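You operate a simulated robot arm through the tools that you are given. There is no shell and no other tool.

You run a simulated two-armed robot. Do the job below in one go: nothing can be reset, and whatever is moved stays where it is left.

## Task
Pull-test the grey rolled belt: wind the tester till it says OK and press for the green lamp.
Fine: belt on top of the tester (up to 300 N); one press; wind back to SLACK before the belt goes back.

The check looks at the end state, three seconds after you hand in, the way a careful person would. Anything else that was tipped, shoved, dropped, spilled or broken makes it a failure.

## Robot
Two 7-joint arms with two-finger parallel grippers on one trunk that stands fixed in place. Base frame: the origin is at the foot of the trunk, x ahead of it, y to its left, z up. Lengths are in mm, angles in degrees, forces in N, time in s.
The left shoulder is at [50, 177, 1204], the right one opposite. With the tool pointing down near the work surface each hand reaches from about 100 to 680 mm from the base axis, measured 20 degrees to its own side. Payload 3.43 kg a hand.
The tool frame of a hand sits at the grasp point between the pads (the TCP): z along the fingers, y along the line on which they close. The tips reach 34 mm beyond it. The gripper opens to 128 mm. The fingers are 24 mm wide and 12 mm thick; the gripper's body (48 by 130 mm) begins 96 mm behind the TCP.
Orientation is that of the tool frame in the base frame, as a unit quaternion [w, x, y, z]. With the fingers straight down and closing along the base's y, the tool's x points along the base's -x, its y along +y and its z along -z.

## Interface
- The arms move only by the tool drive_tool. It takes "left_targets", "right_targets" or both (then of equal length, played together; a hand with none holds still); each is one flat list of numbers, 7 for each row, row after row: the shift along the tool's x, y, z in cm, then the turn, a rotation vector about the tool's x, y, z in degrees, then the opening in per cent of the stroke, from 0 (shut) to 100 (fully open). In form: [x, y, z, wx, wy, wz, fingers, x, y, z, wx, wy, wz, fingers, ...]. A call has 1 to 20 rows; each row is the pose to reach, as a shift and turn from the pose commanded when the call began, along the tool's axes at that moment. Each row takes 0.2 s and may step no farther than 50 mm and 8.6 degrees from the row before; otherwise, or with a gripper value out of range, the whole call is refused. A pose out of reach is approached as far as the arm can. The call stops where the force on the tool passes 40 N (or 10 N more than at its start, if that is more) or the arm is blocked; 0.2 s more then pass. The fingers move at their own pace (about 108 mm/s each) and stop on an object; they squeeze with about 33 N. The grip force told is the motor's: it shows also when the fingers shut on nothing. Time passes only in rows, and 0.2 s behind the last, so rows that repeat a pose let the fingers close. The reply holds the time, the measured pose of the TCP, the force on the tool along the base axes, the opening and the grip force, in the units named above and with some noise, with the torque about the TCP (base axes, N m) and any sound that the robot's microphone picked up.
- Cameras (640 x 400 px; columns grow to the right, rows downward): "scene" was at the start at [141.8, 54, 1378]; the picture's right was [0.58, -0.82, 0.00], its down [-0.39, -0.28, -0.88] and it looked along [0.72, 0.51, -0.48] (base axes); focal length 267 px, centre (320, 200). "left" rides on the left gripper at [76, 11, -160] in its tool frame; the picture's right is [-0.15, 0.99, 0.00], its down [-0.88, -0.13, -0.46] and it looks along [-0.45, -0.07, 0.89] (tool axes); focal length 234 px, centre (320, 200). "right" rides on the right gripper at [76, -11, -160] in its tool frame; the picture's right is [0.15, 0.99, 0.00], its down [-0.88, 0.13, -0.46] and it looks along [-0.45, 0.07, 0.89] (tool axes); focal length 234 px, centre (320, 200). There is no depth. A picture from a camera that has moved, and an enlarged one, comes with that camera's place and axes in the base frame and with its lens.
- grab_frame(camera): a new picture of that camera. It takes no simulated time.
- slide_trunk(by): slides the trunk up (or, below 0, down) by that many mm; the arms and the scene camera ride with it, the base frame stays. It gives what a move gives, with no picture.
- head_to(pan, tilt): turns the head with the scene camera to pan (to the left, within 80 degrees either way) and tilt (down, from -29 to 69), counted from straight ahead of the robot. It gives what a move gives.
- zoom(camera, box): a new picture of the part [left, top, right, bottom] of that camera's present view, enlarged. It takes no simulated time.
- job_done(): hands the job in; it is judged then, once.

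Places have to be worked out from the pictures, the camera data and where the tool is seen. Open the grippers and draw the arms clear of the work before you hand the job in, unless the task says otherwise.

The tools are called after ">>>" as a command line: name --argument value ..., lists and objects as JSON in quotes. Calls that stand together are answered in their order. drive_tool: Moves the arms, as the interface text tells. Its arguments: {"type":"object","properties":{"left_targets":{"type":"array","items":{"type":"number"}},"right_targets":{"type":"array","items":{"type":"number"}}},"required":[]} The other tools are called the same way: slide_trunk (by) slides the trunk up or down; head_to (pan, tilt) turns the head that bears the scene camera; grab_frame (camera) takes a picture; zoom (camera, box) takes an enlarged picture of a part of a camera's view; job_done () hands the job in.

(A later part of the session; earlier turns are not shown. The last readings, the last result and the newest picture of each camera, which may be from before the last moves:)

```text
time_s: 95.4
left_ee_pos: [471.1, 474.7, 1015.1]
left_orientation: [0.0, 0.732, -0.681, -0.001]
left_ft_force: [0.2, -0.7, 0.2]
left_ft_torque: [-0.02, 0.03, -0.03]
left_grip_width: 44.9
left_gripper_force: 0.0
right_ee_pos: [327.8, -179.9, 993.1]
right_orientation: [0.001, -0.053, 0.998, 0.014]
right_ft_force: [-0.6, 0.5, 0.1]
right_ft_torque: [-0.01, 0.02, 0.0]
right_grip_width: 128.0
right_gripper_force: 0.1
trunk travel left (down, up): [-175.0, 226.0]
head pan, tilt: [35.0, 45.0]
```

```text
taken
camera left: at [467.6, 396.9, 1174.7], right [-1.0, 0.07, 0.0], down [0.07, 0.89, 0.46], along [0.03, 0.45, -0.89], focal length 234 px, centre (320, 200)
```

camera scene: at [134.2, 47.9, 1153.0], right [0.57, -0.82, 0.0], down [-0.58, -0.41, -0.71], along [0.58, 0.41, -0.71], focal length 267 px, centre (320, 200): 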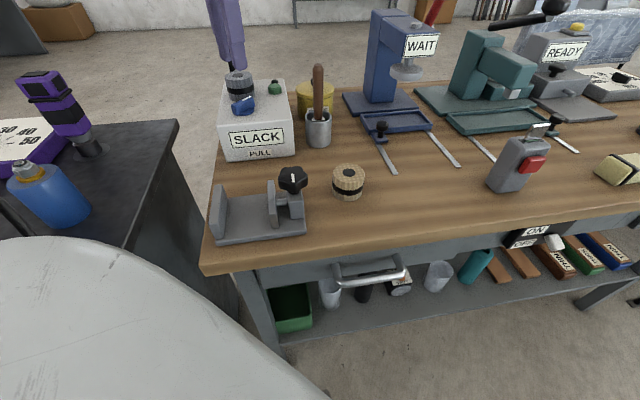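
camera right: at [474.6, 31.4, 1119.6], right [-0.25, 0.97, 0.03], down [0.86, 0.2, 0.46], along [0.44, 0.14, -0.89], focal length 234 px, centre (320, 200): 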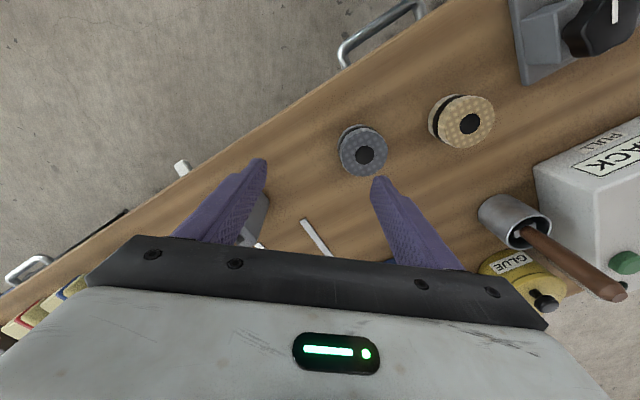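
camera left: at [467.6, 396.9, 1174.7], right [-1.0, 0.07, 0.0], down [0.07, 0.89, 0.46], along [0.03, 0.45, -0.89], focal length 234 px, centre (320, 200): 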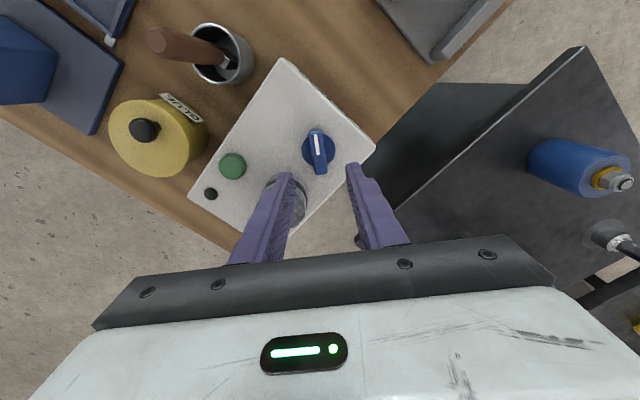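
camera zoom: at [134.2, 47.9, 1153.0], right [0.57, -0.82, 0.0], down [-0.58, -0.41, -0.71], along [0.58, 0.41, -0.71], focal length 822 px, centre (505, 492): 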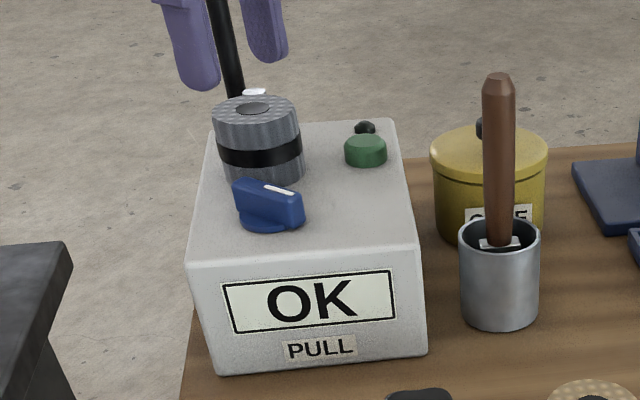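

OK holds after release. I close the fingers and move over the green button at (579,486), turning back to yaw 45°.

>>> drive_tool --left_targets '[-0.06, -1.54, 0, 0, 0, 7, 15, -0.12, -3.07, 0, 0, 0, 14, 0, -0.18, -4.6, 0, 0, 0, 21, 0, -0.25, -6.15, 0, 0, 0, 28, 0, -0.31, -7.7, 0, 0, 0, 35, 0, -0.37, -9.2, 0, 0, 0, 42, 0, -0.43, -10.76, 0.5, 0, 0, 49, 0, -0.43, -10.76, 0.5, 0, 0, 49, 0]'

>>> grab_frame --camera "left"

>>> zoom --camera "left" --box '[240, 100, 400, 220]'

>>> zoom --camera "scene" --box '[200, 40, 320, 170]'

```text
time_s: 97.2
left_ee_pos: [559.5, 484.4, 1005.7]
left_orientation: [0.012, -0.406, 0.914, 0.002]
left_ft_force: [0.1, 1.1, 0.2]
left_ft_torque: [-0.02, 0.02, -0.02]
left_grip_width: 0.0
left_gripper_force: 32.9
left hand out of reach, approached as far as the arm can: row 5, 6, 7, 8
right_ee_pos: [329.0, -180.5, 992.1]
right_orientation: [0.0, -0.053, 0.998, 0.014]
right_ft_force: [0.0, 0.2, 0.3]
right_ft_torque: [-0.01, 0.0, 0.03]
right_grip_width: 128.0
right_gripper_force: 0.0
trunk travel left (down, up): [-175.0, 226.0]
head pan, tilt: [35.0, 45.0]
```

```text
taken
camera left: at [497.5, 433.1, 1163.1], right [-0.63, 0.77, 0.0], down [0.68, 0.56, 0.48], along [0.37, 0.3, -0.88], focal length 234 px, centre (320, 200)
```

left: 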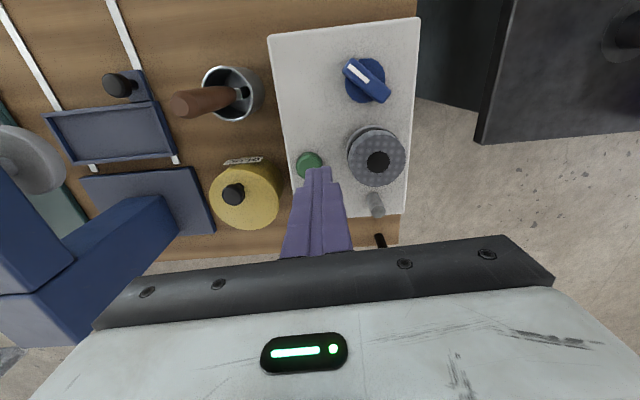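

```text
3.33 times, centred on (320, 160) of left
camera zoom: at [497.5, 433.1, 1163.1], right [-0.63, 0.77, 0.0], down [0.68, 0.56, 0.48], along [0.37, 0.3, -0.88], focal length 781 px, centre (320, 333)
```

zoom: 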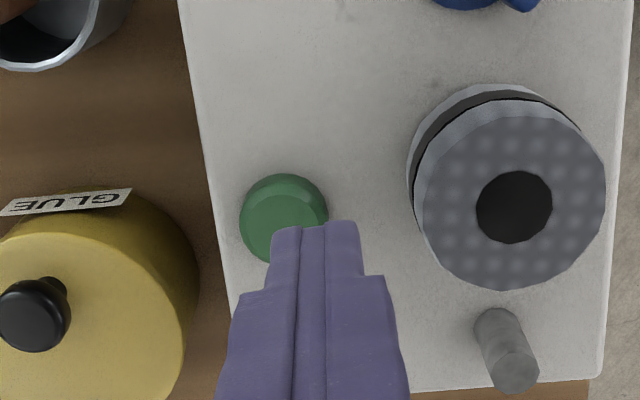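

```text
3.08 times, centred on (260, 105) of scene
camera zoom: at [134.1, 47.9, 1153.0], right [0.57, -0.82, 0.0], down [-0.58, -0.41, -0.71], along [0.58, 0.41, -0.71], focal length 822 px, centre (505, 492)
```

zoom: 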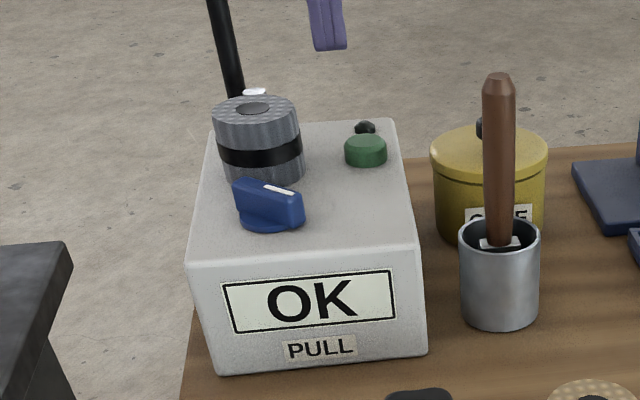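

Upright it falls 20 mm short of the button; I tilt the fingers forward 14° and shift to (579,486).

>>> drive_tool --left_targets '[-0.3, -0.3, 0, 0, -4.7, 0, 0, -0.9, -0.9, 0, 0, -9.4, 0, 0, -1.44, -1.33, 0, 0, -14, 0, 0, -1.44, -1.33, 0, 0, -14, 0, 0]'

>>> zoom --camera "left" --box '[240, 80, 400, 200]'

>>> zoom --camera "scene" --box '[200, 20, 340, 170]'

```text
time_s: 98.2
left_ee_pos: [579.5, 486.2, 1006.6]
left_orientation: [0.125, -0.402, 0.906, 0.051]
left_ft_force: [0.0, -0.6, -0.3]
left_ft_torque: [-0.02, -0.01, 0.01]
left_grip_width: 0.0
left_gripper_force: 33.1
right_ee_pos: [328.0, -181.1, 992.6]
right_orientation: [0.0, -0.053, 0.998, 0.015]
right_ft_force: [0.6, -0.3, -0.3]
right_ft_torque: [0.0, 0.01, -0.03]
right_grip_width: 127.9
right_gripper_force: 0.1
trunk travel left (down, up): [-175.0, 226.0]
head pan, tilt: [35.0, 45.0]
```

```text
3.33 times, centred on (320, 140) of left
camera zoom: at [493.3, 408.5, 1139.7], right [-0.64, 0.77, 0.03], down [0.58, 0.46, 0.67], along [0.5, 0.45, -0.74], focal length 781 px, centre (320, 400)
```

zoom: 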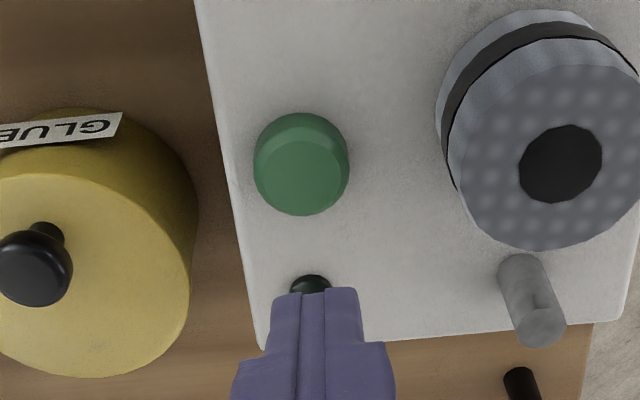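

```text
2.67 times, centred on (270, 95) of scene
camera zoom: at [134.2, 47.9, 1153.0], right [0.57, -0.82, 0.0], down [-0.58, -0.41, -0.71], along [0.58, 0.41, -0.71], focal length 712 px, centre (453, 480)
```

zoom: 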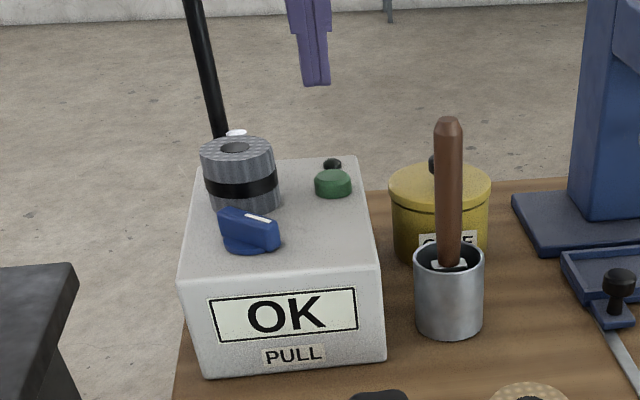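

Right above the button. I descend to just above it (TCP z≈948) and check.

>>> drive_tool --left_targets '[0.4, 0.01, 1.44, 0, 0, 0, 0, 0.8, 0.02, 2.9, 0, 0, 0, 0, 1.2, 0.04, 4.3, 0, 0, 0, 0, 1.57, 0.05, 5.65, 0, 0, 0, 0, 1.57, 0.05, 5.65, 0, 0, 0, 0]'

>>> zoom --camera "scene" --box '[230, 40, 310, 120]'

>>> zoom --camera "left" --box '[240, 100, 400, 220]'

```text
time_s: 99.4
left_ee_pos: [579.3, 485.7, 947.6]
left_orientation: [0.123, -0.402, 0.906, 0.05]
left_ft_force: [-0.4, 0.1, -0.2]
left_ft_torque: [-0.01, 0.01, 0.01]
left_grip_width: 0.3
left_gripper_force: 33.1
right_ee_pos: [329.1, -180.3, 991.9]
right_orientation: [0.0, -0.053, 0.998, 0.015]
right_ft_force: [0.1, -0.2, 0.6]
right_ft_torque: [0.04, -0.01, -0.02]
right_grip_width: 127.8
right_gripper_force: 0.1
trunk travel left (down, up): [-175.0, 226.0]
head pan, tilt: [35.0, 45.0]
```

```text
5.00 times, centred on (270, 80) of scene
camera zoom: at [134.2, 47.9, 1153.0], right [0.57, -0.82, 0.0], down [-0.58, -0.41, -0.71], along [0.58, 0.41, -0.71], focal length 1336 px, centre (570, 800)
```

zoom: 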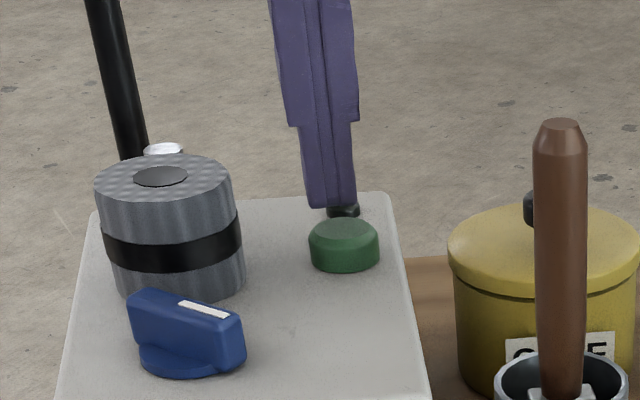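

```text
3.33 times, centred on (320, 160) of left
camera zoom: at [493.1, 408.2, 1080.4], right [-0.64, 0.77, 0.03], down [0.58, 0.46, 0.67], along [0.5, 0.45, -0.74], focal length 781 px, centre (320, 333)
```

zoom: 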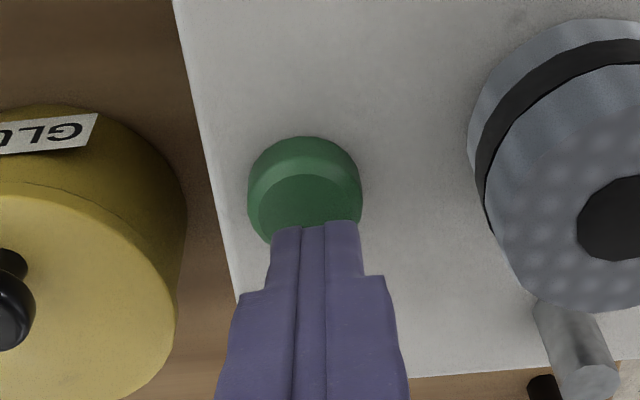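

Aligned but for about 2.5 mm sideways; I correct that and lower slowly onto the button.

>>> drive_tool --left_targets '[0.05, -0.25, 0.19, 0, 0, 0, 0, 0.11, -0.25, 0.39, 0, 0, 0, 0, 0.14, -0.25, 0.48, 0, 0, 0, 0, 0.16, -0.25, 0.58, 0, 0, 0, 0, 0.19, -0.25, 0.68, 0, 0, 0, 0]'

>>> zoom --camera "scene" --box '[230, 40, 310, 120]'

```text
time_s: 100.6
left_ee_pos: [580.5, 485.2, 941.7]
left_orientation: [0.123, -0.403, 0.906, 0.05]
left_ft_force: [0.0, -1.2, -0.2]
left_ft_torque: [-0.04, 0.02, -0.01]
left_grip_width: 0.0
left_gripper_force: 33.1
right_ee_pos: [328.8, -182.0, 992.7]
right_orientation: [0.0, -0.054, 0.998, 0.016]
right_ft_force: [-0.4, -0.2, 0.2]
right_ft_torque: [-0.04, -0.02, -0.01]
right_grip_width: 128.1
right_gripper_force: 0.3
trunk travel left (down, up): [-175.0, 226.0]
head pan, tilt: [35.0, 45.0]
```

```text
5.00 times, centred on (270, 80) of scene
camera zoom: at [134.2, 47.9, 1153.0], right [0.57, -0.82, 0.0], down [-0.58, -0.41, -0.71], along [0.58, 0.41, -0.71], focal length 1336 px, centre (570, 800)
```

zoom: 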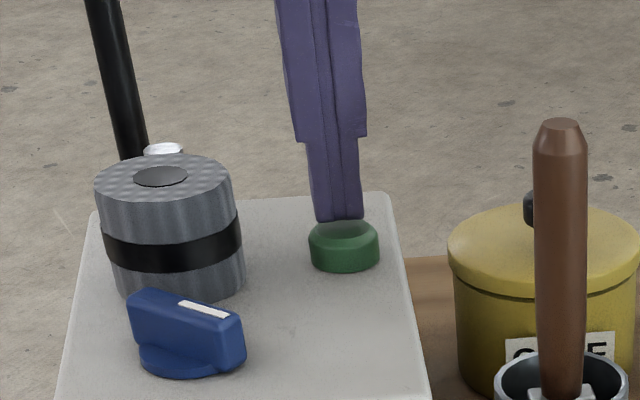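

Still just above the button with no contact; I continue down in 1 mm steps.

>>> drive_tool --left_targets '[0.03, 0, 0.1, 0, 0, 0, 0, 0.05, 0, 0.19, 0, 0, 0, 0, 0.08, 0, 0.29, 0, 0, 0, 0, 0.11, 0, 0.39, 0, 0, 0, 0]'

>>> zoom --camera "scene" --box '[230, 40, 310, 120]'

```text
time_s: 101.6
left_ee_pos: [581.3, 486.7, 938.2]
left_orientation: [0.124, -0.402, 0.906, 0.051]
left_ft_force: [0.0, 0.2, 0.4]
left_ft_torque: [-0.01, -0.03, 0.0]
left_grip_width: 0.0
left_gripper_force: 33.2
right_ee_pos: [328.6, -181.1, 992.9]
right_orientation: [0.0, -0.054, 0.998, 0.015]
right_ft_force: [0.7, 0.2, 0.1]
right_ft_torque: [0.01, 0.01, 0.0]
right_grip_width: 128.2
right_gripper_force: 0.2
trunk travel left (down, up): [-175.0, 226.0]
head pan, tilt: [35.0, 45.0]
```

```text
5.00 times, centred on (270, 80) of scene
camera zoom: at [134.1, 47.8, 1153.0], right [0.57, -0.82, 0.0], down [-0.58, -0.41, -0.71], along [0.58, 0.41, -0.71], focal length 1336 px, centre (570, 800)
```

zoom: 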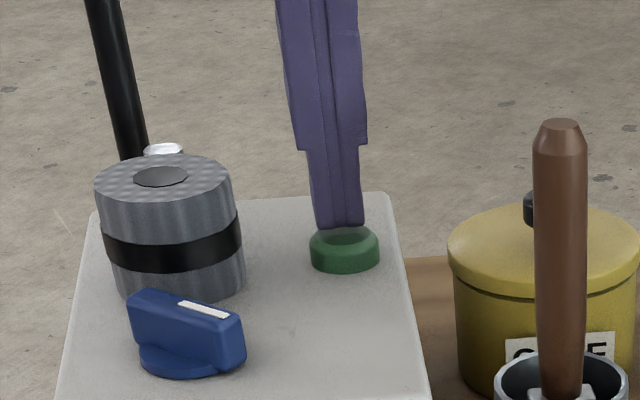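

The button is going down now under light force. I press a little further until it bottoms.

>>> drive_tool --left_targets '[0.03, 0, 0.1, 0, 0, 0, 0, 0.05, 0, 0.19, 0, 0, 0, 0, 0.08, 0, 0.29, 0, 0, 0, 0]'

>>> zoom --camera "scene" --box '[200, 40, 320, 170]'

>>> zoom --camera "left" --box '[240, 100, 400, 220]'

```text
time_s: 102.4
left_ee_pos: [580.3, 485.3, 935.4]
left_orientation: [0.124, -0.403, 0.905, 0.05]
left_ft_force: [1.0, -1.4, 2.7]
left_ft_torque: [-0.03, -0.03, 0.04]
left_grip_width: 0.0
left_gripper_force: 32.6
right_ee_pos: [327.9, -180.7, 992.0]
right_orientation: [0.0, -0.053, 0.999, 0.015]
right_ft_force: [0.5, -0.1, -1.1]
right_ft_torque: [-0.02, -0.04, 0.0]
right_grip_width: 128.0
right_gripper_force: 0.1
trunk travel left (down, up): [-175.0, 226.0]
head pan, tilt: [35.0, 45.0]
heard: click
```

```text
3.08 times, centred on (260, 105) of scene
camera zoom: at [134.1, 47.7, 1153.0], right [0.57, -0.82, 0.0], down [-0.58, -0.41, -0.71], along [0.58, 0.41, -0.71], focal length 822 px, centre (505, 492)
```

zoom: 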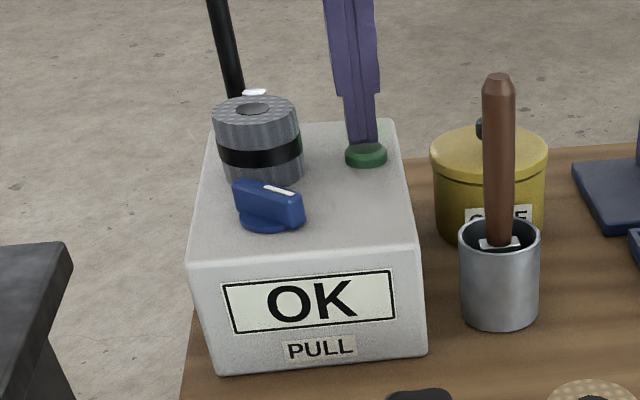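

```text
3.33 times, centred on (320, 160) of left
camera zoom: at [494.4, 406.7, 1068.3], right [-0.64, 0.77, 0.03], down [0.58, 0.46, 0.67], along [0.5, 0.45, -0.74], focal length 781 px, centre (320, 333)
```

zoom: 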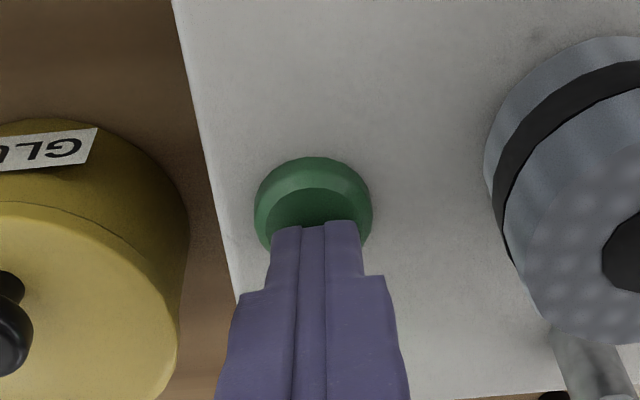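

A click was heard. I lift straight off the button and look at the lamp.

>>> drive_tool --left_targets '[-0.27, 0, -0.96, 0, 0, 0, 0, -0.8, 0, -2.9, 0, 0, 0, 0, -1.6, 0, -5.8, 0, 0, 0, 0, -2.4, 0, -8.7, 0, 0, 0, 0, -2.4, 0, -8.7, 0, 0, 0, 0]'

>>> zoom --camera "scene" --box '[200, 40, 320, 170]'

>>> grab_frame --camera "left"

```text
time_s: 103.6
left_ee_pos: [579.5, 484.3, 1025.4]
left_orientation: [0.123, -0.403, 0.905, 0.051]
left_ft_force: [-0.4, 0.4, -0.9]
left_ft_torque: [-0.01, 0.03, 0.01]
left_grip_width: 0.0
left_gripper_force: 32.8
right_ee_pos: [328.1, -180.8, 993.2]
right_orientation: [0.001, -0.053, 0.998, 0.014]
right_ft_force: [-0.8, 0.1, -0.6]
right_ft_torque: [-0.01, -0.04, -0.04]
right_grip_width: 128.2
right_gripper_force: 0.0
trunk travel left (down, up): [-175.0, 226.0]
head pan, tilt: [35.0, 45.0]
```

```text
3.08 times, centred on (260, 105) of scene
camera zoom: at [134.2, 47.9, 1153.0], right [0.57, -0.82, 0.0], down [-0.58, -0.41, -0.71], along [0.58, 0.41, -0.71], focal length 822 px, centre (505, 492)
```

zoom: 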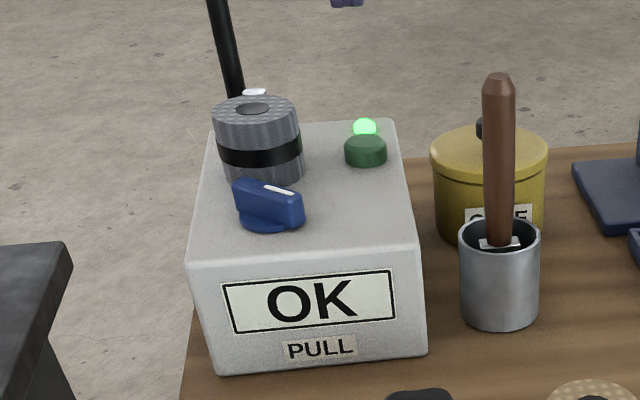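

```text
taken
camera left: at [494.2, 406.2, 1158.9], right [-0.64, 0.77, 0.03], down [0.58, 0.46, 0.67], along [0.5, 0.45, -0.74], focal length 234 px, centre (320, 200)
```

left: 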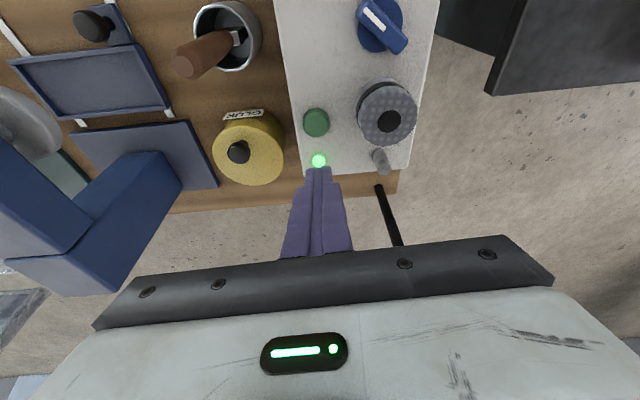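

The green lamp is lit. Next I wind back: I bring the hand upright over the knob again.

>>> drive_tool --left_targets '[1.57, 1.44, -0.24, 0, 3, 0, 0, 3.15, 2.87, -0.5, 0, 6, 0, 15, 4.72, 4.3, -0.73, 0, 9, 0, 35, 6.3, 5.74, -0.97, 0, 12, 0, 35, 7.87, 7.18, -1.21, 0, 15, 0, 35, 7.87, 7.18, -1.21, 0, 15, 0, 35]'

>>> zoom --camera "scene" --box '[200, 40, 320, 170]'

```text
time_s: 105.0
left_ee_pos: [473.9, 474.1, 1015.7]
left_orientation: [0.004, -0.406, 0.914, -0.002]
left_ft_force: [-0.8, 0.3, -0.2]
left_ft_torque: [-0.04, 0.01, 0.04]
left_grip_width: 44.7
left_gripper_force: 0.0
right_ee_pos: [328.3, -180.6, 992.2]
right_orientation: [0.0, -0.054, 0.998, 0.015]
right_ft_force: [0.6, -0.9, -0.6]
right_ft_torque: [0.0, -0.01, -0.01]
right_grip_width: 128.2
right_gripper_force: 0.0
trunk travel left (down, up): [-175.0, 226.0]
head pan, tilt: [35.0, 45.0]
```

```text
3.08 times, centred on (260, 105) of scene
camera zoom: at [134.1, 48.0, 1153.0], right [0.57, -0.82, 0.0], down [-0.58, -0.41, -0.71], along [0.58, 0.41, -0.71], focal length 822 px, centre (505, 492)
```

zoom: 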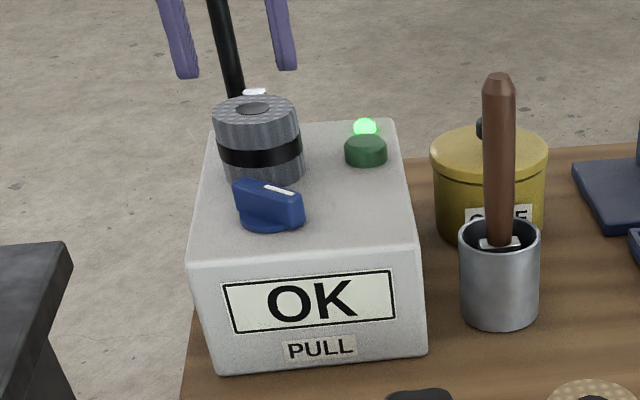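

I turn to yaw 94° to match the bar, then descend around it.

>>> drive_tool --left_targets '[0, 0, 0, -0.05, 0.08, -7.7, 35, 0, 0, 0, -0.1, 0.15, -15.4, 35, 0, 0, 0, -0.15, 0.22, -23.1, 35, 0, 0, 0, -0.2, 0.3, -30.8, 35, 0, 0, 0, -0.2, 0.35, -38.5, 35, 0, 0, 0, -0.2, 0.4, -46.2, 35, 0, 0, 2.5, -0.2, 0.4, -46.2, 35, 0, 0, 5, -0.2, 0.4, -46.2, 35]'

>>> zoom --camera "left" --box '[240, 120, 400, 240]'

```text
time_s: 106.8
left_ee_pos: [475.7, 475.0, 964.0]
left_orientation: [0.0, 0.732, -0.681, 0.003]
left_ft_force: [0.4, 0.7, -0.2]
left_ft_torque: [0.0, 0.02, -0.03]
left_grip_width: 44.9
left_gripper_force: 0.0
right_ee_pos: [328.9, -180.6, 992.9]
right_orientation: [0.0, -0.054, 0.998, 0.015]
right_ft_force: [-0.6, 0.9, -0.5]
right_ft_torque: [0.03, 0.03, -0.01]
right_grip_width: 128.1
right_gripper_force: 0.0
trunk travel left (down, up): [-175.0, 226.0]
head pan, tilt: [35.0, 45.0]
```

```text
3.33 times, centred on (320, 180) of left
camera zoom: at [470.4, 398.6, 1123.3], right [-1.0, 0.07, 0.0], down [0.06, 0.89, 0.45], along [0.04, 0.45, -0.89], focal length 781 px, centre (320, 267)
```

zoom: 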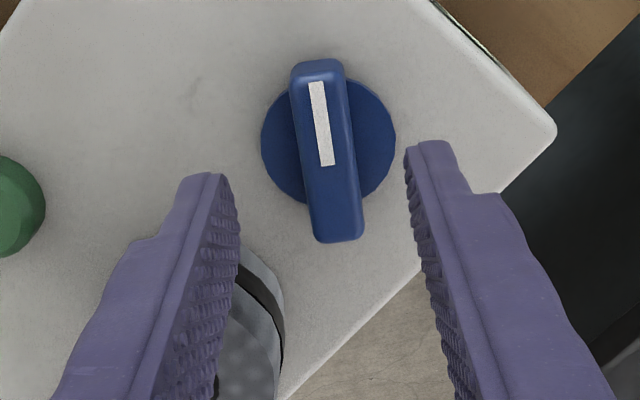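

Aligned; a 1.8 mm sideways correction, then down to z≈936 and close.

>>> drive_tool --left_targets '[0.05, 0.18, 1, 0, 0, 0, 35, 0.1, 0.18, 2, 0, 0, 0, 35, 0.1, 0.18, 2.8, 0, 0, 0, 35, 0.1, 0.18, 2.8, 0, 0, 0, 15, 0.1, 0.18, 2.8, 0, 0, 0, 0, 0.1, 0.18, 2.8, 0, 0, 0, 0, 0.1, 0.18, 2.8, 0, 0, 0, 0]'

>>> zoom --camera "left" --box '[240, 120, 400, 240]'

>>> zoom --camera "scene" --box '[200, 40, 320, 170]'

```text
time_s: 108.4
left_ee_pos: [472.9, 473.1, 935.8]
left_orientation: [0.001, 0.732, -0.681, 0.003]
left_ft_force: [1.3, -0.3, 0.1]
left_ft_torque: [0.14, 0.01, 0.02]
left_grip_width: 15.9
left_gripper_force: 45.5
right_ee_pos: [329.2, -181.2, 993.0]
right_orientation: [0.0, -0.053, 0.998, 0.014]
right_ft_force: [0.2, -0.4, -0.5]
right_ft_torque: [0.0, 0.02, 0.03]
right_grip_width: 127.9
right_gripper_force: 0.0
trunk travel left (down, up): [-175.0, 226.0]
head pan, tilt: [35.0, 45.0]
```

```text
3.33 times, centred on (320, 180) of left
camera zoom: at [468.1, 396.8, 1096.0], right [-1.0, 0.08, 0.0], down [0.07, 0.89, 0.45], along [0.04, 0.45, -0.89], focal length 781 px, centre (320, 267)
```

zoom: 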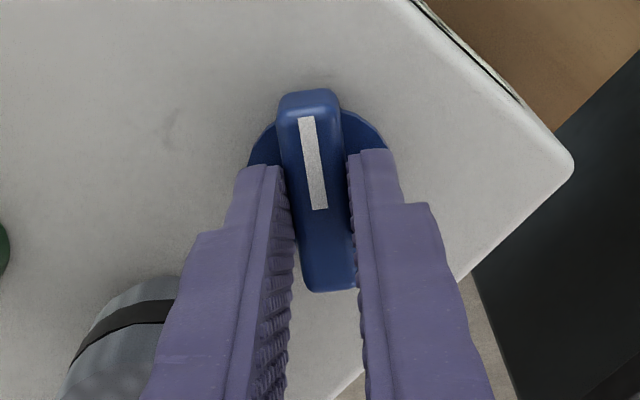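

```text
3.08 times, centred on (260, 105) of scene
camera zoom: at [134.4, 47.9, 1153.0], right [0.57, -0.82, 0.0], down [-0.58, -0.41, -0.71], along [0.58, 0.41, -0.71], focal length 822 px, centre (505, 492)
```

zoom: 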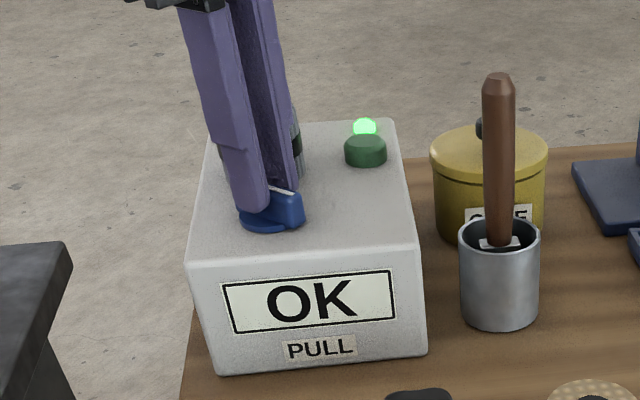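

Gripped well. I wind back counter-clockwise 80° in 5° steps.

>>> drive_tool --left_targets '[0, 0, 0, 0, 0, -5, 0, 0, 0, 0, 0, 0, -10, 0, 0, 0, 0, 0, 0, -15, 0, 0, 0, 0, 0, 0, -20, 0, 0, 0, 0, 0, 0, -25, 0, 0, 0, 0, 0, 0, -30, 0, 0, 0, 0, 0, 0, -35, 0, 0, 0, 0, 0, 0, -40, 0, 0, 0, 0, 0, 0, -45, 0, 0, 0, 0, 0, 0, -50, 0, 0, 0, 0, 0, 0, -55, 0, 0, 0, 0, 0, 0, -60, 0, 0, 0, 0, 0, 0, -65, 0, 0, 0, 0, 0, 0, -70, 0, 0, 0, 0, 0, 0, -75, 0, 0, 0, 0, 0, 0, -80, 0, 0, 0, 0, 0, 0, -80, 0]'

>>> zoom --camera "scene" --box '[200, 40, 320, 170]'

```text
time_s: 112.0
left_ee_pos: [473.8, 473.9, 935.6]
left_orientation: [0.003, 0.999, -0.05, 0.004]
left_ft_force: [13.7, 0.9, -0.7]
left_ft_torque: [0.12, -0.87, 0.06]
left_grip_width: 15.8
left_gripper_force: 44.8
right_ee_pos: [329.6, -179.9, 992.1]
right_orientation: [-0.001, -0.052, 0.999, 0.015]
right_ft_force: [-0.2, 0.4, -0.1]
right_ft_torque: [0.01, 0.01, -0.01]
right_grip_width: 127.8
right_gripper_force: 0.0
trunk travel left (down, up): [-175.0, 226.0]
head pan, tilt: [35.0, 45.0]
```

```text
3.08 times, centred on (260, 105) of scene
camera zoom: at [135.4, 48.0, 1152.8], right [0.57, -0.82, 0.0], down [-0.58, -0.41, -0.71], along [0.58, 0.41, -0.71], focal length 822 px, centre (505, 492)
```

zoom: 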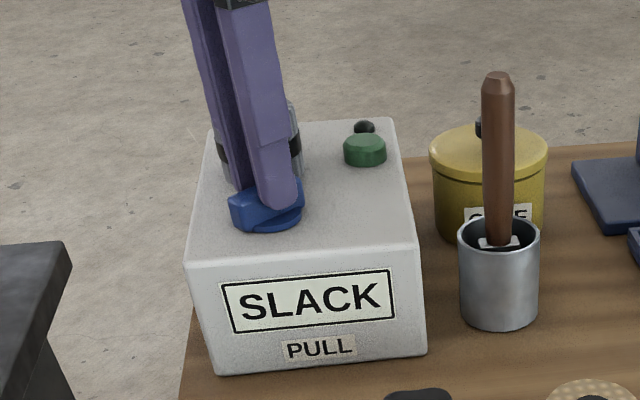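

SLACK again (the lamp goes out with the load off). I wind further back toward the knob's starting position, about 48° more, easing the side load.

>>> drive_tool --left_targets '[0.05, 0, 0, 0, 0, -5, 0, 0.07, 0, 0, 0, 0, -10, 0, 0.07, 0, 0, 0, 0, -15, 0, 0.07, 0, 0, 0, 0, -20, 0, 0.07, 0, 0, 0, 0, -25, 0, 0.07, 0, 0, 0, 0, -25, 0]'

>>> zoom --camera "scene" --box '[200, 40, 320, 170]'

```text
time_s: 113.4
left_ee_pos: [474.7, 475.2, 936.5]
left_orientation: [0.003, 0.986, 0.167, 0.003]
left_ft_force: [12.6, 4.3, 2.3]
left_ft_torque: [0.35, -0.49, 0.02]
left_grip_width: 15.8
left_gripper_force: 44.9
right_ee_pos: [329.6, -181.3, 993.4]
right_orientation: [-0.001, -0.052, 0.999, 0.014]
right_ft_force: [0.1, 0.2, -0.1]
right_ft_torque: [0.0, -0.01, 0.05]
right_grip_width: 128.0
right_gripper_force: 0.0
trunk travel left (down, up): [-175.0, 226.0]
head pan, tilt: [35.0, 45.0]
```

```text
3.08 times, centred on (260, 105) of scene
camera zoom: at [135.1, 48.2, 1152.9], right [0.57, -0.82, 0.0], down [-0.58, -0.41, -0.71], along [0.58, 0.41, -0.71], focal length 822 px, centre (505, 492)
```

zoom: 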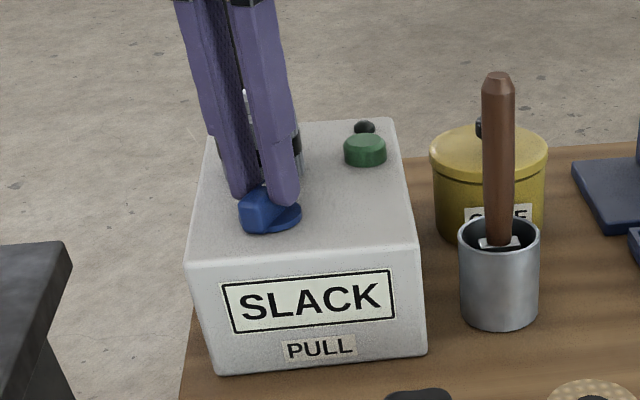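

Good; the last roughly 24° back to the original pointer position.

>>> drive_tool --left_targets '[0.06, 0, 0, 0, 0, -5, 0, 0.06, 0, 0, 0, 0, -10, 0, 0.06, 0, 0, 0, 0, -15, 0, 0.06, 0, 0, 0, 0, -20, 0, 0.06, 0, 0, 0, 0, -24, 0, 0.06, 0, 0, 0, 0, -24, 0]'

>>> zoom --camera "scene" --box '[200, 40, 320, 170]'

```text
time_s: 114.8
left_ee_pos: [472.7, 474.9, 937.0]
left_orientation: [0.003, 0.93, 0.368, 0.003]
left_ft_force: [8.6, 10.3, 7.1]
left_ft_torque: [0.82, -0.42, 0.0]
left_grip_width: 15.8
left_gripper_force: 44.7
right_ee_pos: [327.8, -180.0, 993.1]
right_orientation: [0.001, -0.054, 0.998, 0.015]
right_ft_force: [0.0, 0.1, -0.8]
right_ft_torque: [0.02, -0.05, 0.0]
right_grip_width: 127.6
right_gripper_force: 0.1
trunk travel left (down, up): [-175.0, 226.0]
head pan, tilt: [35.0, 45.0]
```

```text
3.08 times, centred on (260, 105) of scene
camera zoom: at [134.5, 48.3, 1153.0], right [0.57, -0.82, 0.0], down [-0.58, -0.41, -0.71], along [0.58, 0.41, -0.71], focal length 822 px, centre (505, 492)
```

zoom: 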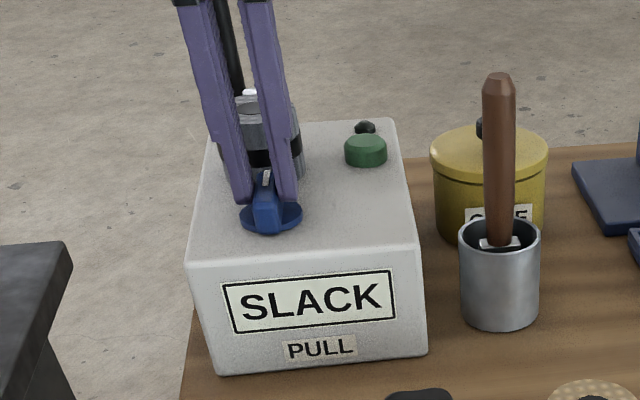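

The pointer is back where it started and shows SLACK. I release, rise, then begin turning the hand back clockwise.

>>> drive_tool --left_targets '[0, 0, 0, 0, 0, 0, 20, 0, 0, 0, 0, 0, 0, 35, 0, 0, 0, 0, 0, 0, 35, 0, 0, -3, 0, 0, 0, 35, 0, 0, -6.5, 0, 0, 0, 35, 0, 0, -10, 0, 0, 0, 35, 0, 0, -10, 0, 0, 8.4, 35, 0, 0, -10, 0, 0, 16.8, 35, 0, 0, -10, 0, 0, 25.2, 35, 0, 0, -10, 0, 0, 33.6, 35, 0, 0, -10, 0, 0, 42, 35, 0, 0, -10, 0, 0, 50.4, 35, 0, 0, -10, 0, 0, 58.8, 35, 0, 0, -10, 0, 0, 67.2, 35, 0, 0, -10, 0, 0, 75.6, 35, 0, 0, -10, 0, 0, 84, 35, 0, 0, -10, 0, 0, 92.4, 35, 0, 0, -10, 0, 0, 100.8, 35]'

>>> zoom --camera "scene" --box '[200, 40, 320, 170]'

```text
time_s: 118.6
left_ee_pos: [472.6, 474.6, 1037.7]
left_orientation: [0.001, 0.875, -0.485, 0.003]
left_ft_force: [0.6, 1.1, 0.5]
left_ft_torque: [0.01, -0.03, -0.04]
left_grip_width: 44.7
left_gripper_force: 0.0
right_ee_pos: [328.9, -181.4, 992.7]
right_orientation: [0.0, -0.053, 0.998, 0.015]
right_ft_force: [-1.1, 0.2, 0.1]
right_ft_torque: [0.0, 0.01, -0.04]
right_grip_width: 127.9
right_gripper_force: 0.0
trunk travel left (down, up): [-175.0, 226.0]
head pan, tilt: [35.0, 45.0]
```

```text
3.08 times, centred on (260, 105) of scene
camera zoom: at [134.2, 47.9, 1153.0], right [0.57, -0.82, 0.0], down [-0.58, -0.41, -0.71], along [0.58, 0.41, -0.71], focal length 822 px, centre (505, 492)
```

zoom: 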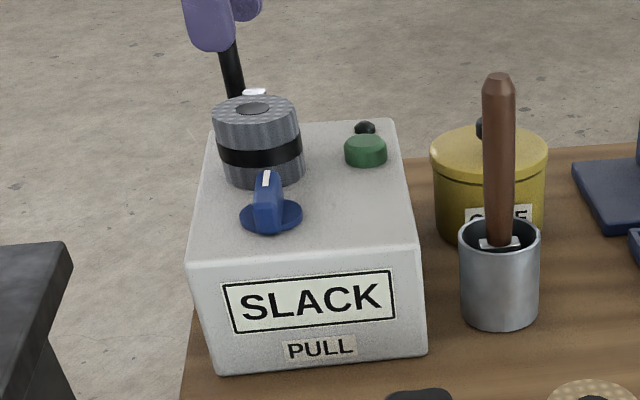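

Everything stands as before: SLACK, belt in place. I finish turning to yaw 46°.

>>> drive_tool --left_targets '[0, 0, 0, 0, 0, 8.4, 45, 0, 0, 0, 0, 0, 16.8, 55, 0, 0, 0, 0, 0, 25.2, 60, 0, 0, 0, 0, 0, 33.6, 60, 0, 0, 0, 0, 0, 42, 60, 0, 0, 0, 0, 0, 50.4, 60, 0, 0, 0, 0, 0, 58.8, 60, 0, 0, 0, 0, 0, 67.2, 60, 0, 0, 0, 0, 0, 75.6, 60, 0, 0, 0, 0, 0, 75.6, 60]'

```text
time_s: 120.8
left_ee_pos: [473.8, 475.4, 1036.4]
left_orientation: [0.001, -0.395, 0.919, -0.003]
left_ft_force: [-0.2, 0.2, 0.0]
left_ft_torque: [0.02, 0.02, -0.01]
left_grip_width: 76.9
left_gripper_force: 0.0
right_ee_pos: [328.5, -181.2, 993.0]
right_orientation: [0.0, -0.053, 0.998, 0.015]
right_ft_force: [-0.1, -0.4, -1.0]
right_ft_torque: [0.06, 0.01, 0.01]
right_grip_width: 127.8
right_gripper_force: 0.0
trunk travel left (down, up): [-175.0, 226.0]
head pan, tilt: [35.0, 45.0]
```

Now I tilt 25° forward and move above the belt at (520,529.5), z≈1050.

>>> drive_tool --left_targets '[-1.42, 0.07, -0.28, 0, -5, 0, 60, -2.84, 0.15, -0.56, 0, -10, 0, 60, -4.26, 0.22, -0.84, 0, -15, 0, 60, -5.68, 0.3, -1.12, 0, -20, 0, 60, -7.1, 0.37, -1.4, 0, -25, 0, 60, -7.1, 0.37, -1.4, 0, -25, 0, 60]'

>>> grab_frame --camera "left"

>>> zoom --camera "left" --box '[260, 60, 380, 180]'

```text
time_s: 122.2
left_ee_pos: [518.5, 528.2, 1051.6]
left_orientation: [0.2, -0.387, 0.896, 0.082]
left_ft_force: [-0.4, 0.7, -0.7]
left_ft_torque: [-0.03, -0.01, 0.0]
left_grip_width: 77.2
left_gripper_force: 0.1
right_ee_pos: [328.8, -180.8, 992.9]
right_orientation: [0.001, -0.054, 0.998, 0.015]
right_ft_force: [-0.7, -0.1, -0.5]
right_ft_torque: [-0.01, 0.01, 0.0]
right_grip_width: 128.2
right_gripper_force: 0.1
trunk travel left (down, up): [-175.0, 226.0]
head pan, tilt: [35.0, 45.0]
```

```text
taken
camera left: at [417.3, 437.2, 1163.7], right [-0.63, 0.78, 0.05], down [0.51, 0.35, 0.79], along [0.59, 0.52, -0.62], focal length 234 px, centre (320, 200)
```

left: 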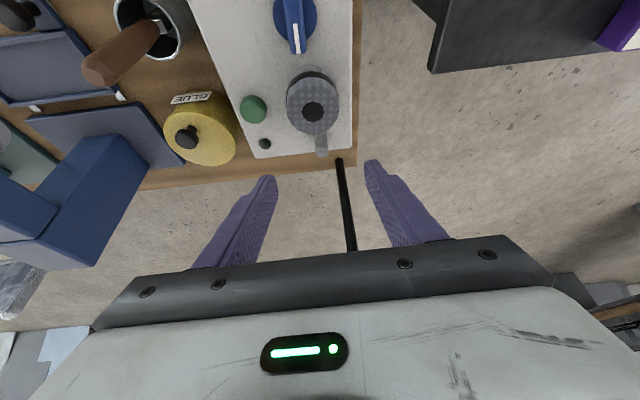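

```text
3.33 times, centred on (320, 120) of left
camera zoom: at [417.3, 437.2, 1163.7], right [-0.63, 0.78, 0.05], down [0.51, 0.35, 0.79], along [0.59, 0.52, -0.62], focal length 781 px, centre (320, 467)
```

zoom: 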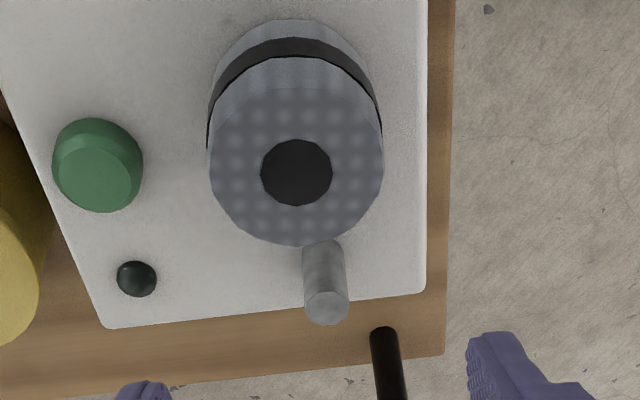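

Belt centre about (520.3,528.7). I narrow to about 70 mm and descend to the previous grip height (z≈930), then close firmly.

>>> drive_tool --left_targets '[0.83, 0.01, 1.85, 0, 0, 0, 55, 1.66, 0.02, 3.7, 0, 0, 0, 55, 2.5, 0.03, 5.55, 0, 0, 0, 55, 3.33, 0.04, 7.4, 0, 0, 0, 55, 4.16, 0.05, 9.25, 0, 0, 0, 55, 4.6, 0.06, 10.3, 0, 0, 0, 55, 4.99, 0.06, 11.1, 0, 0, 0, 55, 4.99, 0.06, 11.1, 0, 0, 0, 55]'

>>> zoom --camera "scene" --box '[220, 40, 300, 110]'

>>> zoom --camera "left" --box '[240, 120, 400, 260]'

```text
time_s: 124.0
left_ee_pos: [519.9, 529.3, 929.6]
left_orientation: [0.2, -0.387, 0.896, 0.081]
left_ft_force: [-0.4, 0.2, -0.8]
left_ft_torque: [0.03, -0.01, 0.03]
left_grip_width: 70.3
left_gripper_force: 0.0
right_ee_pos: [328.4, -180.3, 992.9]
right_orientation: [0.001, -0.054, 0.998, 0.014]
right_ft_force: [0.6, -0.3, 0.1]
right_ft_torque: [0.04, 0.01, -0.01]
right_grip_width: 127.9
right_gripper_force: 0.2
trunk travel left (down, up): [-175.0, 226.0]
head pan, tilt: [35.0, 45.0]
```

```text
5.71 times, centred on (260, 75) of scene
camera zoom: at [134.2, 48.0, 1153.0], right [0.57, -0.82, 0.0], down [-0.58, -0.41, -0.71], along [0.58, 0.41, -0.71], focal length 1526 px, centre (663, 914)
```

zoom: 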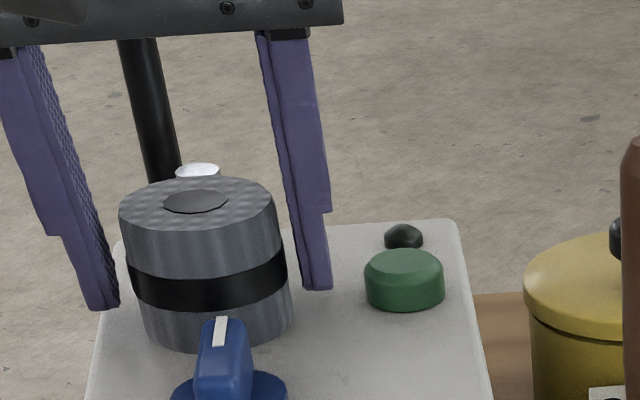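

```text
2.86 times, centred on (320, 190) of left
camera zoom: at [418.2, 438.0, 1041.6], right [-0.63, 0.78, 0.05], down [0.51, 0.36, 0.78], along [0.59, 0.52, -0.62], focal length 669 px, centre (320, 229)
```

zoom: 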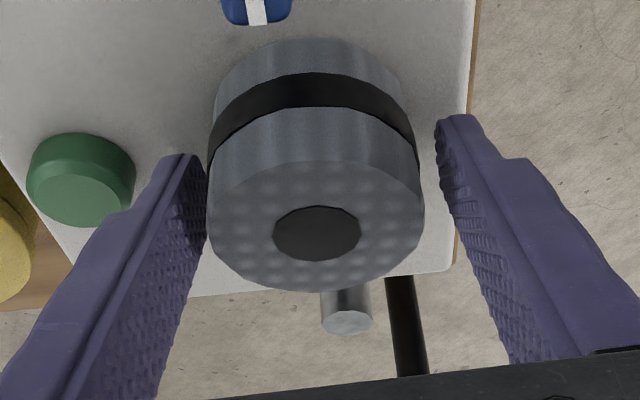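

The belt is between the fingers with clearance both sides. I close, wait, and lift slowly 15 mm.

>>> drive_tool --left_targets '[0, 0, 0, 0, 0, 0, 30, 0, 0, 0, 0, 0, 0, 0, 0, 0, 0, 0, 0, 0, 0, 0, 0, 0, 0, 0, 0, 0, 0, 0, 0, 0, 0, 0, 0, -0.13, 0, -0.27, 0, 0, 0, 0, -0.25, -0.01, -0.54, 0, 0, 0, 0, -0.38, -0.01, -0.82, 0, 0, 0, 0, -0.51, -0.01, -1.09, 0, 0, 0, 0, -0.63, -0.01, -1.36, 0, 0, 0, 0, -0.63, -0.01, -1.36, 0, 0, 0, 0]'

>>> zoom --camera "left" --box '[240, 120, 400, 260]'

>>> zoom --camera "scene" --box '[200, 20, 320, 170]'

```text
time_s: 126.4
left_ee_pos: [519.3, 529.7, 944.1]
left_orientation: [0.199, -0.387, 0.896, 0.082]
left_ft_force: [-0.9, 1.3, -0.9]
left_ft_torque: [0.03, -0.01, 0.01]
left_grip_width: 56.1
left_gripper_force: 32.9
right_ee_pos: [328.4, -181.1, 992.4]
right_orientation: [0.0, -0.053, 0.998, 0.015]
right_ft_force: [-0.9, -0.3, -0.6]
right_ft_torque: [0.0, 0.0, 0.01]
right_grip_width: 127.9
right_gripper_force: 0.1
trunk travel left (down, up): [-175.0, 226.0]
head pan, tilt: [35.0, 45.0]
```

```text
2.86 times, centred on (320, 190) of left
camera zoom: at [419.0, 437.9, 1056.3], right [-0.63, 0.78, 0.05], down [0.51, 0.36, 0.79], along [0.59, 0.52, -0.62], focal length 669 px, centre (320, 229)
```

zoom: 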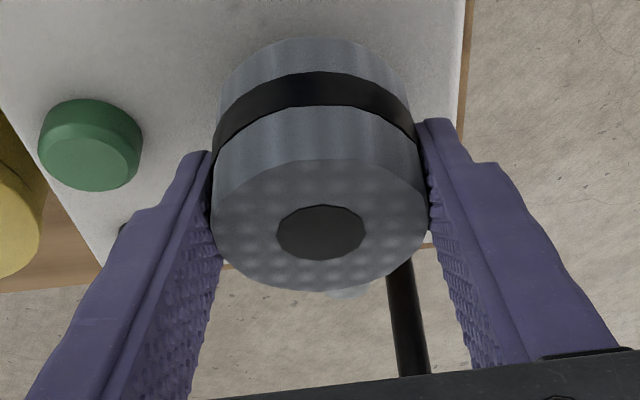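

```text
2.67 times, centred on (260, 95) of scene
camera zoom: at [134.3, 48.0, 1153.0], right [0.57, -0.82, 0.0], down [-0.58, -0.41, -0.71], along [0.58, 0.41, -0.71], focal length 712 px, centre (480, 480)
```

zoom: 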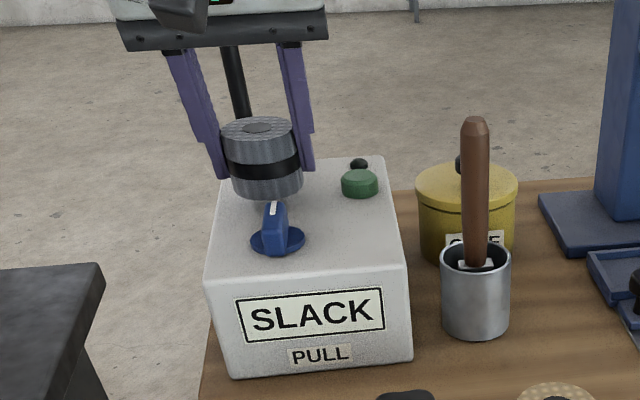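

Belt held again. I lift to z≈1045.

>>> drive_tool --left_targets '[-0.6, -0.01, -1.3, 0, 0, 0, 0, -1.5, -0.03, -3.2, 0, 0, 0, 0, -2.4, -0.06, -5.1, 0, 0, 0, 0, -3.3, -0.08, -7.1, 0, 0, 0, 0, -4.27, -0.1, -9.16, 0, 0, 0, 0, -4.27, -0.1, -9.16, 0, 0, 0, 0]'

>>> drive_tool --left_targets '[2.09, -0.96, -0.96, 1.92, 0.04, 4.11, 0, 4.18, -1.93, -1.93, 3.83, 0.09, 8.21, 0, 6.26, -2.89, -2.89, 5.75, 0.13, 12.3, 0, 8.35, -3.86, -3.85, 7.67, 0.18, 16.4, 0, 10.44, -4.82, -4.82, 9.58, 0.22, 20.5, 0, 12.53, -5.79, -5.78, 11.5, 0.26, 24.6, 0, 14.61, -6.75, -6.74, 13.4, 0.31, 28.7, 0, 16.7, -7.72, -7.7, 15.3, 0.35, 32.85, 0, 18.79, -8.68, -8.67, 17.25, 0.4, 36.95, 0, 19.63, -11.04, -9.04, 19.17, 0.44, 41.06, 0, 20.47, -13.4, -9.4, 21.09, 0.48, 45.17, 0, 21.31, -15.75, -9.77, 23, 0.53, 49.27, 0, 22.15, -18.11, -10.14, 24.92, 0.57, 53.38, 0, 22.99, -20.47, -10.5, 26.84, 0.62, 57.48, 0, 23.83, -22.83, -10.87, 28.75, 0.66, 61.6, 0, 24.67, -25.19, -11.24, 30.67, 0.7, 65.7, 0, 25.51, -27.54, -11.6, 32.6, 0.75, 69.8, 0, 26.35, -29.9, -11.97, 34.5, 0.8, 73.9, 0, 26.35, -29.9, -11.97, 34.5, 0.8, 73.9, 0]'

>>> grab_frame --camera "left"

>>> grab_frame --camera "scene"

```text
time_s: 127.8
left_ee_pos: [520.8, 529.0, 1045.0]
left_orientation: [0.2, -0.387, 0.896, 0.081]
left_ft_force: [-0.2, -0.4, -1.2]
left_ft_torque: [0.01, 0.0, -0.03]
left_grip_width: 56.1
left_gripper_force: 32.9
right_ee_pos: [327.8, -181.0, 992.3]
right_orientation: [0.0, -0.053, 0.998, 0.014]
right_ft_force: [0.1, 0.5, 0.0]
right_ft_torque: [-0.03, 0.02, 0.0]
right_grip_width: 128.2
right_gripper_force: 0.0
trunk travel left (down, up): [-175.0, 226.0]
head pan, tilt: [35.0, 45.0]
```

```text
time_s: 131.8
left_ee_pos: [536.6, 124.4, 1045.3]
left_orientation: [0.205, 0.279, 0.936, -0.067]
left_ft_force: [0.5, 0.5, -1.3]
left_ft_torque: [-0.03, 0.03, 0.01]
left_grip_width: 56.2
left_gripper_force: 33.1
left hand out of reach, approached as far as the arm can: row 18, 19
right_ee_pos: [329.5, -180.8, 992.8]
right_orientation: [-0.001, -0.053, 0.998, 0.015]
right_ft_force: [0.3, 0.6, 0.2]
right_ft_torque: [-0.02, 0.01, -0.01]
right_grip_width: 128.0
right_gripper_force: 0.0
trunk travel left (down, up): [-175.0, 226.0]
head pan, tilt: [35.0, 45.0]
```

```text
taken
camera left: at [431.0, 207.7, 1156.7], right [0.65, 0.75, 0.05], down [0.44, -0.43, 0.79], along [0.61, -0.49, -0.62], focal length 234 px, centre (320, 200)
```

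left: 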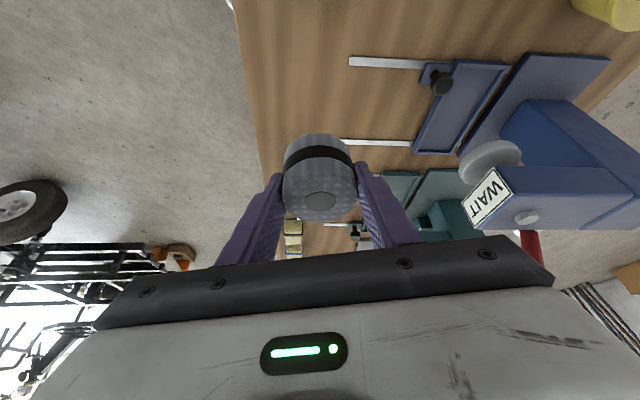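

```text
taken
camera scene: at [134.7, 48.0, 1152.9], right [0.57, -0.82, 0.0], down [-0.58, -0.41, -0.71], along [0.58, 0.41, -0.71], focal length 267 px, centre (320, 200)
```

scene: 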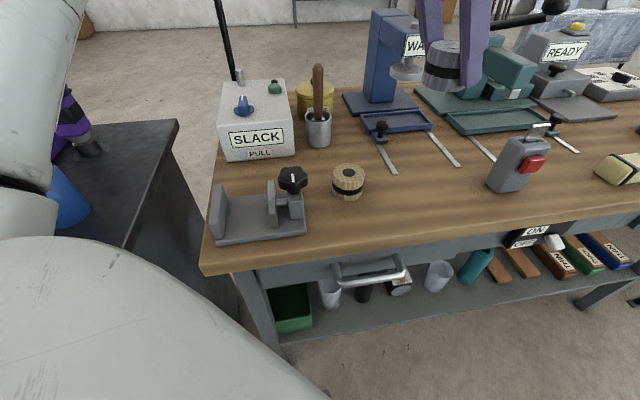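

I descend toward z≈960 while shifting the last 10 mm to the belt's original spot (537,114).

>>> drive_tool --left_targets '[0.7, 0.02, 1.5, 0, 0, 0, 0, 1.4, 0, 3.2, 0, 0, 0, 0, 2.1, -0.2, 4.8, 0, 0, 0, 0, 2.6, -0.45, 6.4, 0, 0, 0, 0, 3.02, -0.71, 7.99, 0, 0, 0, 0, 3.02, -0.71, 7.99, 0, 0, 0, 0]'

```text
time_s: 133.2
left_ee_pos: [537.0, 112.1, 959.3]
left_orientation: [0.204, 0.291, 0.932, -0.069]
left_ft_force: [1.0, -0.6, -0.1]
left_ft_torque: [-0.03, 0.03, 0.0]
left_grip_width: 56.0
left_gripper_force: 32.3
right_ee_pos: [328.6, -181.5, 993.0]
right_orientation: [0.0, -0.054, 0.998, 0.015]
right_ft_force: [0.8, -0.7, -0.4]
right_ft_torque: [0.03, -0.01, 0.02]
right_grip_width: 128.1
right_gripper_force: 0.0
trunk travel left (down, up): [-175.0, 226.0]
head pan, tilt: [35.0, 45.0]
```

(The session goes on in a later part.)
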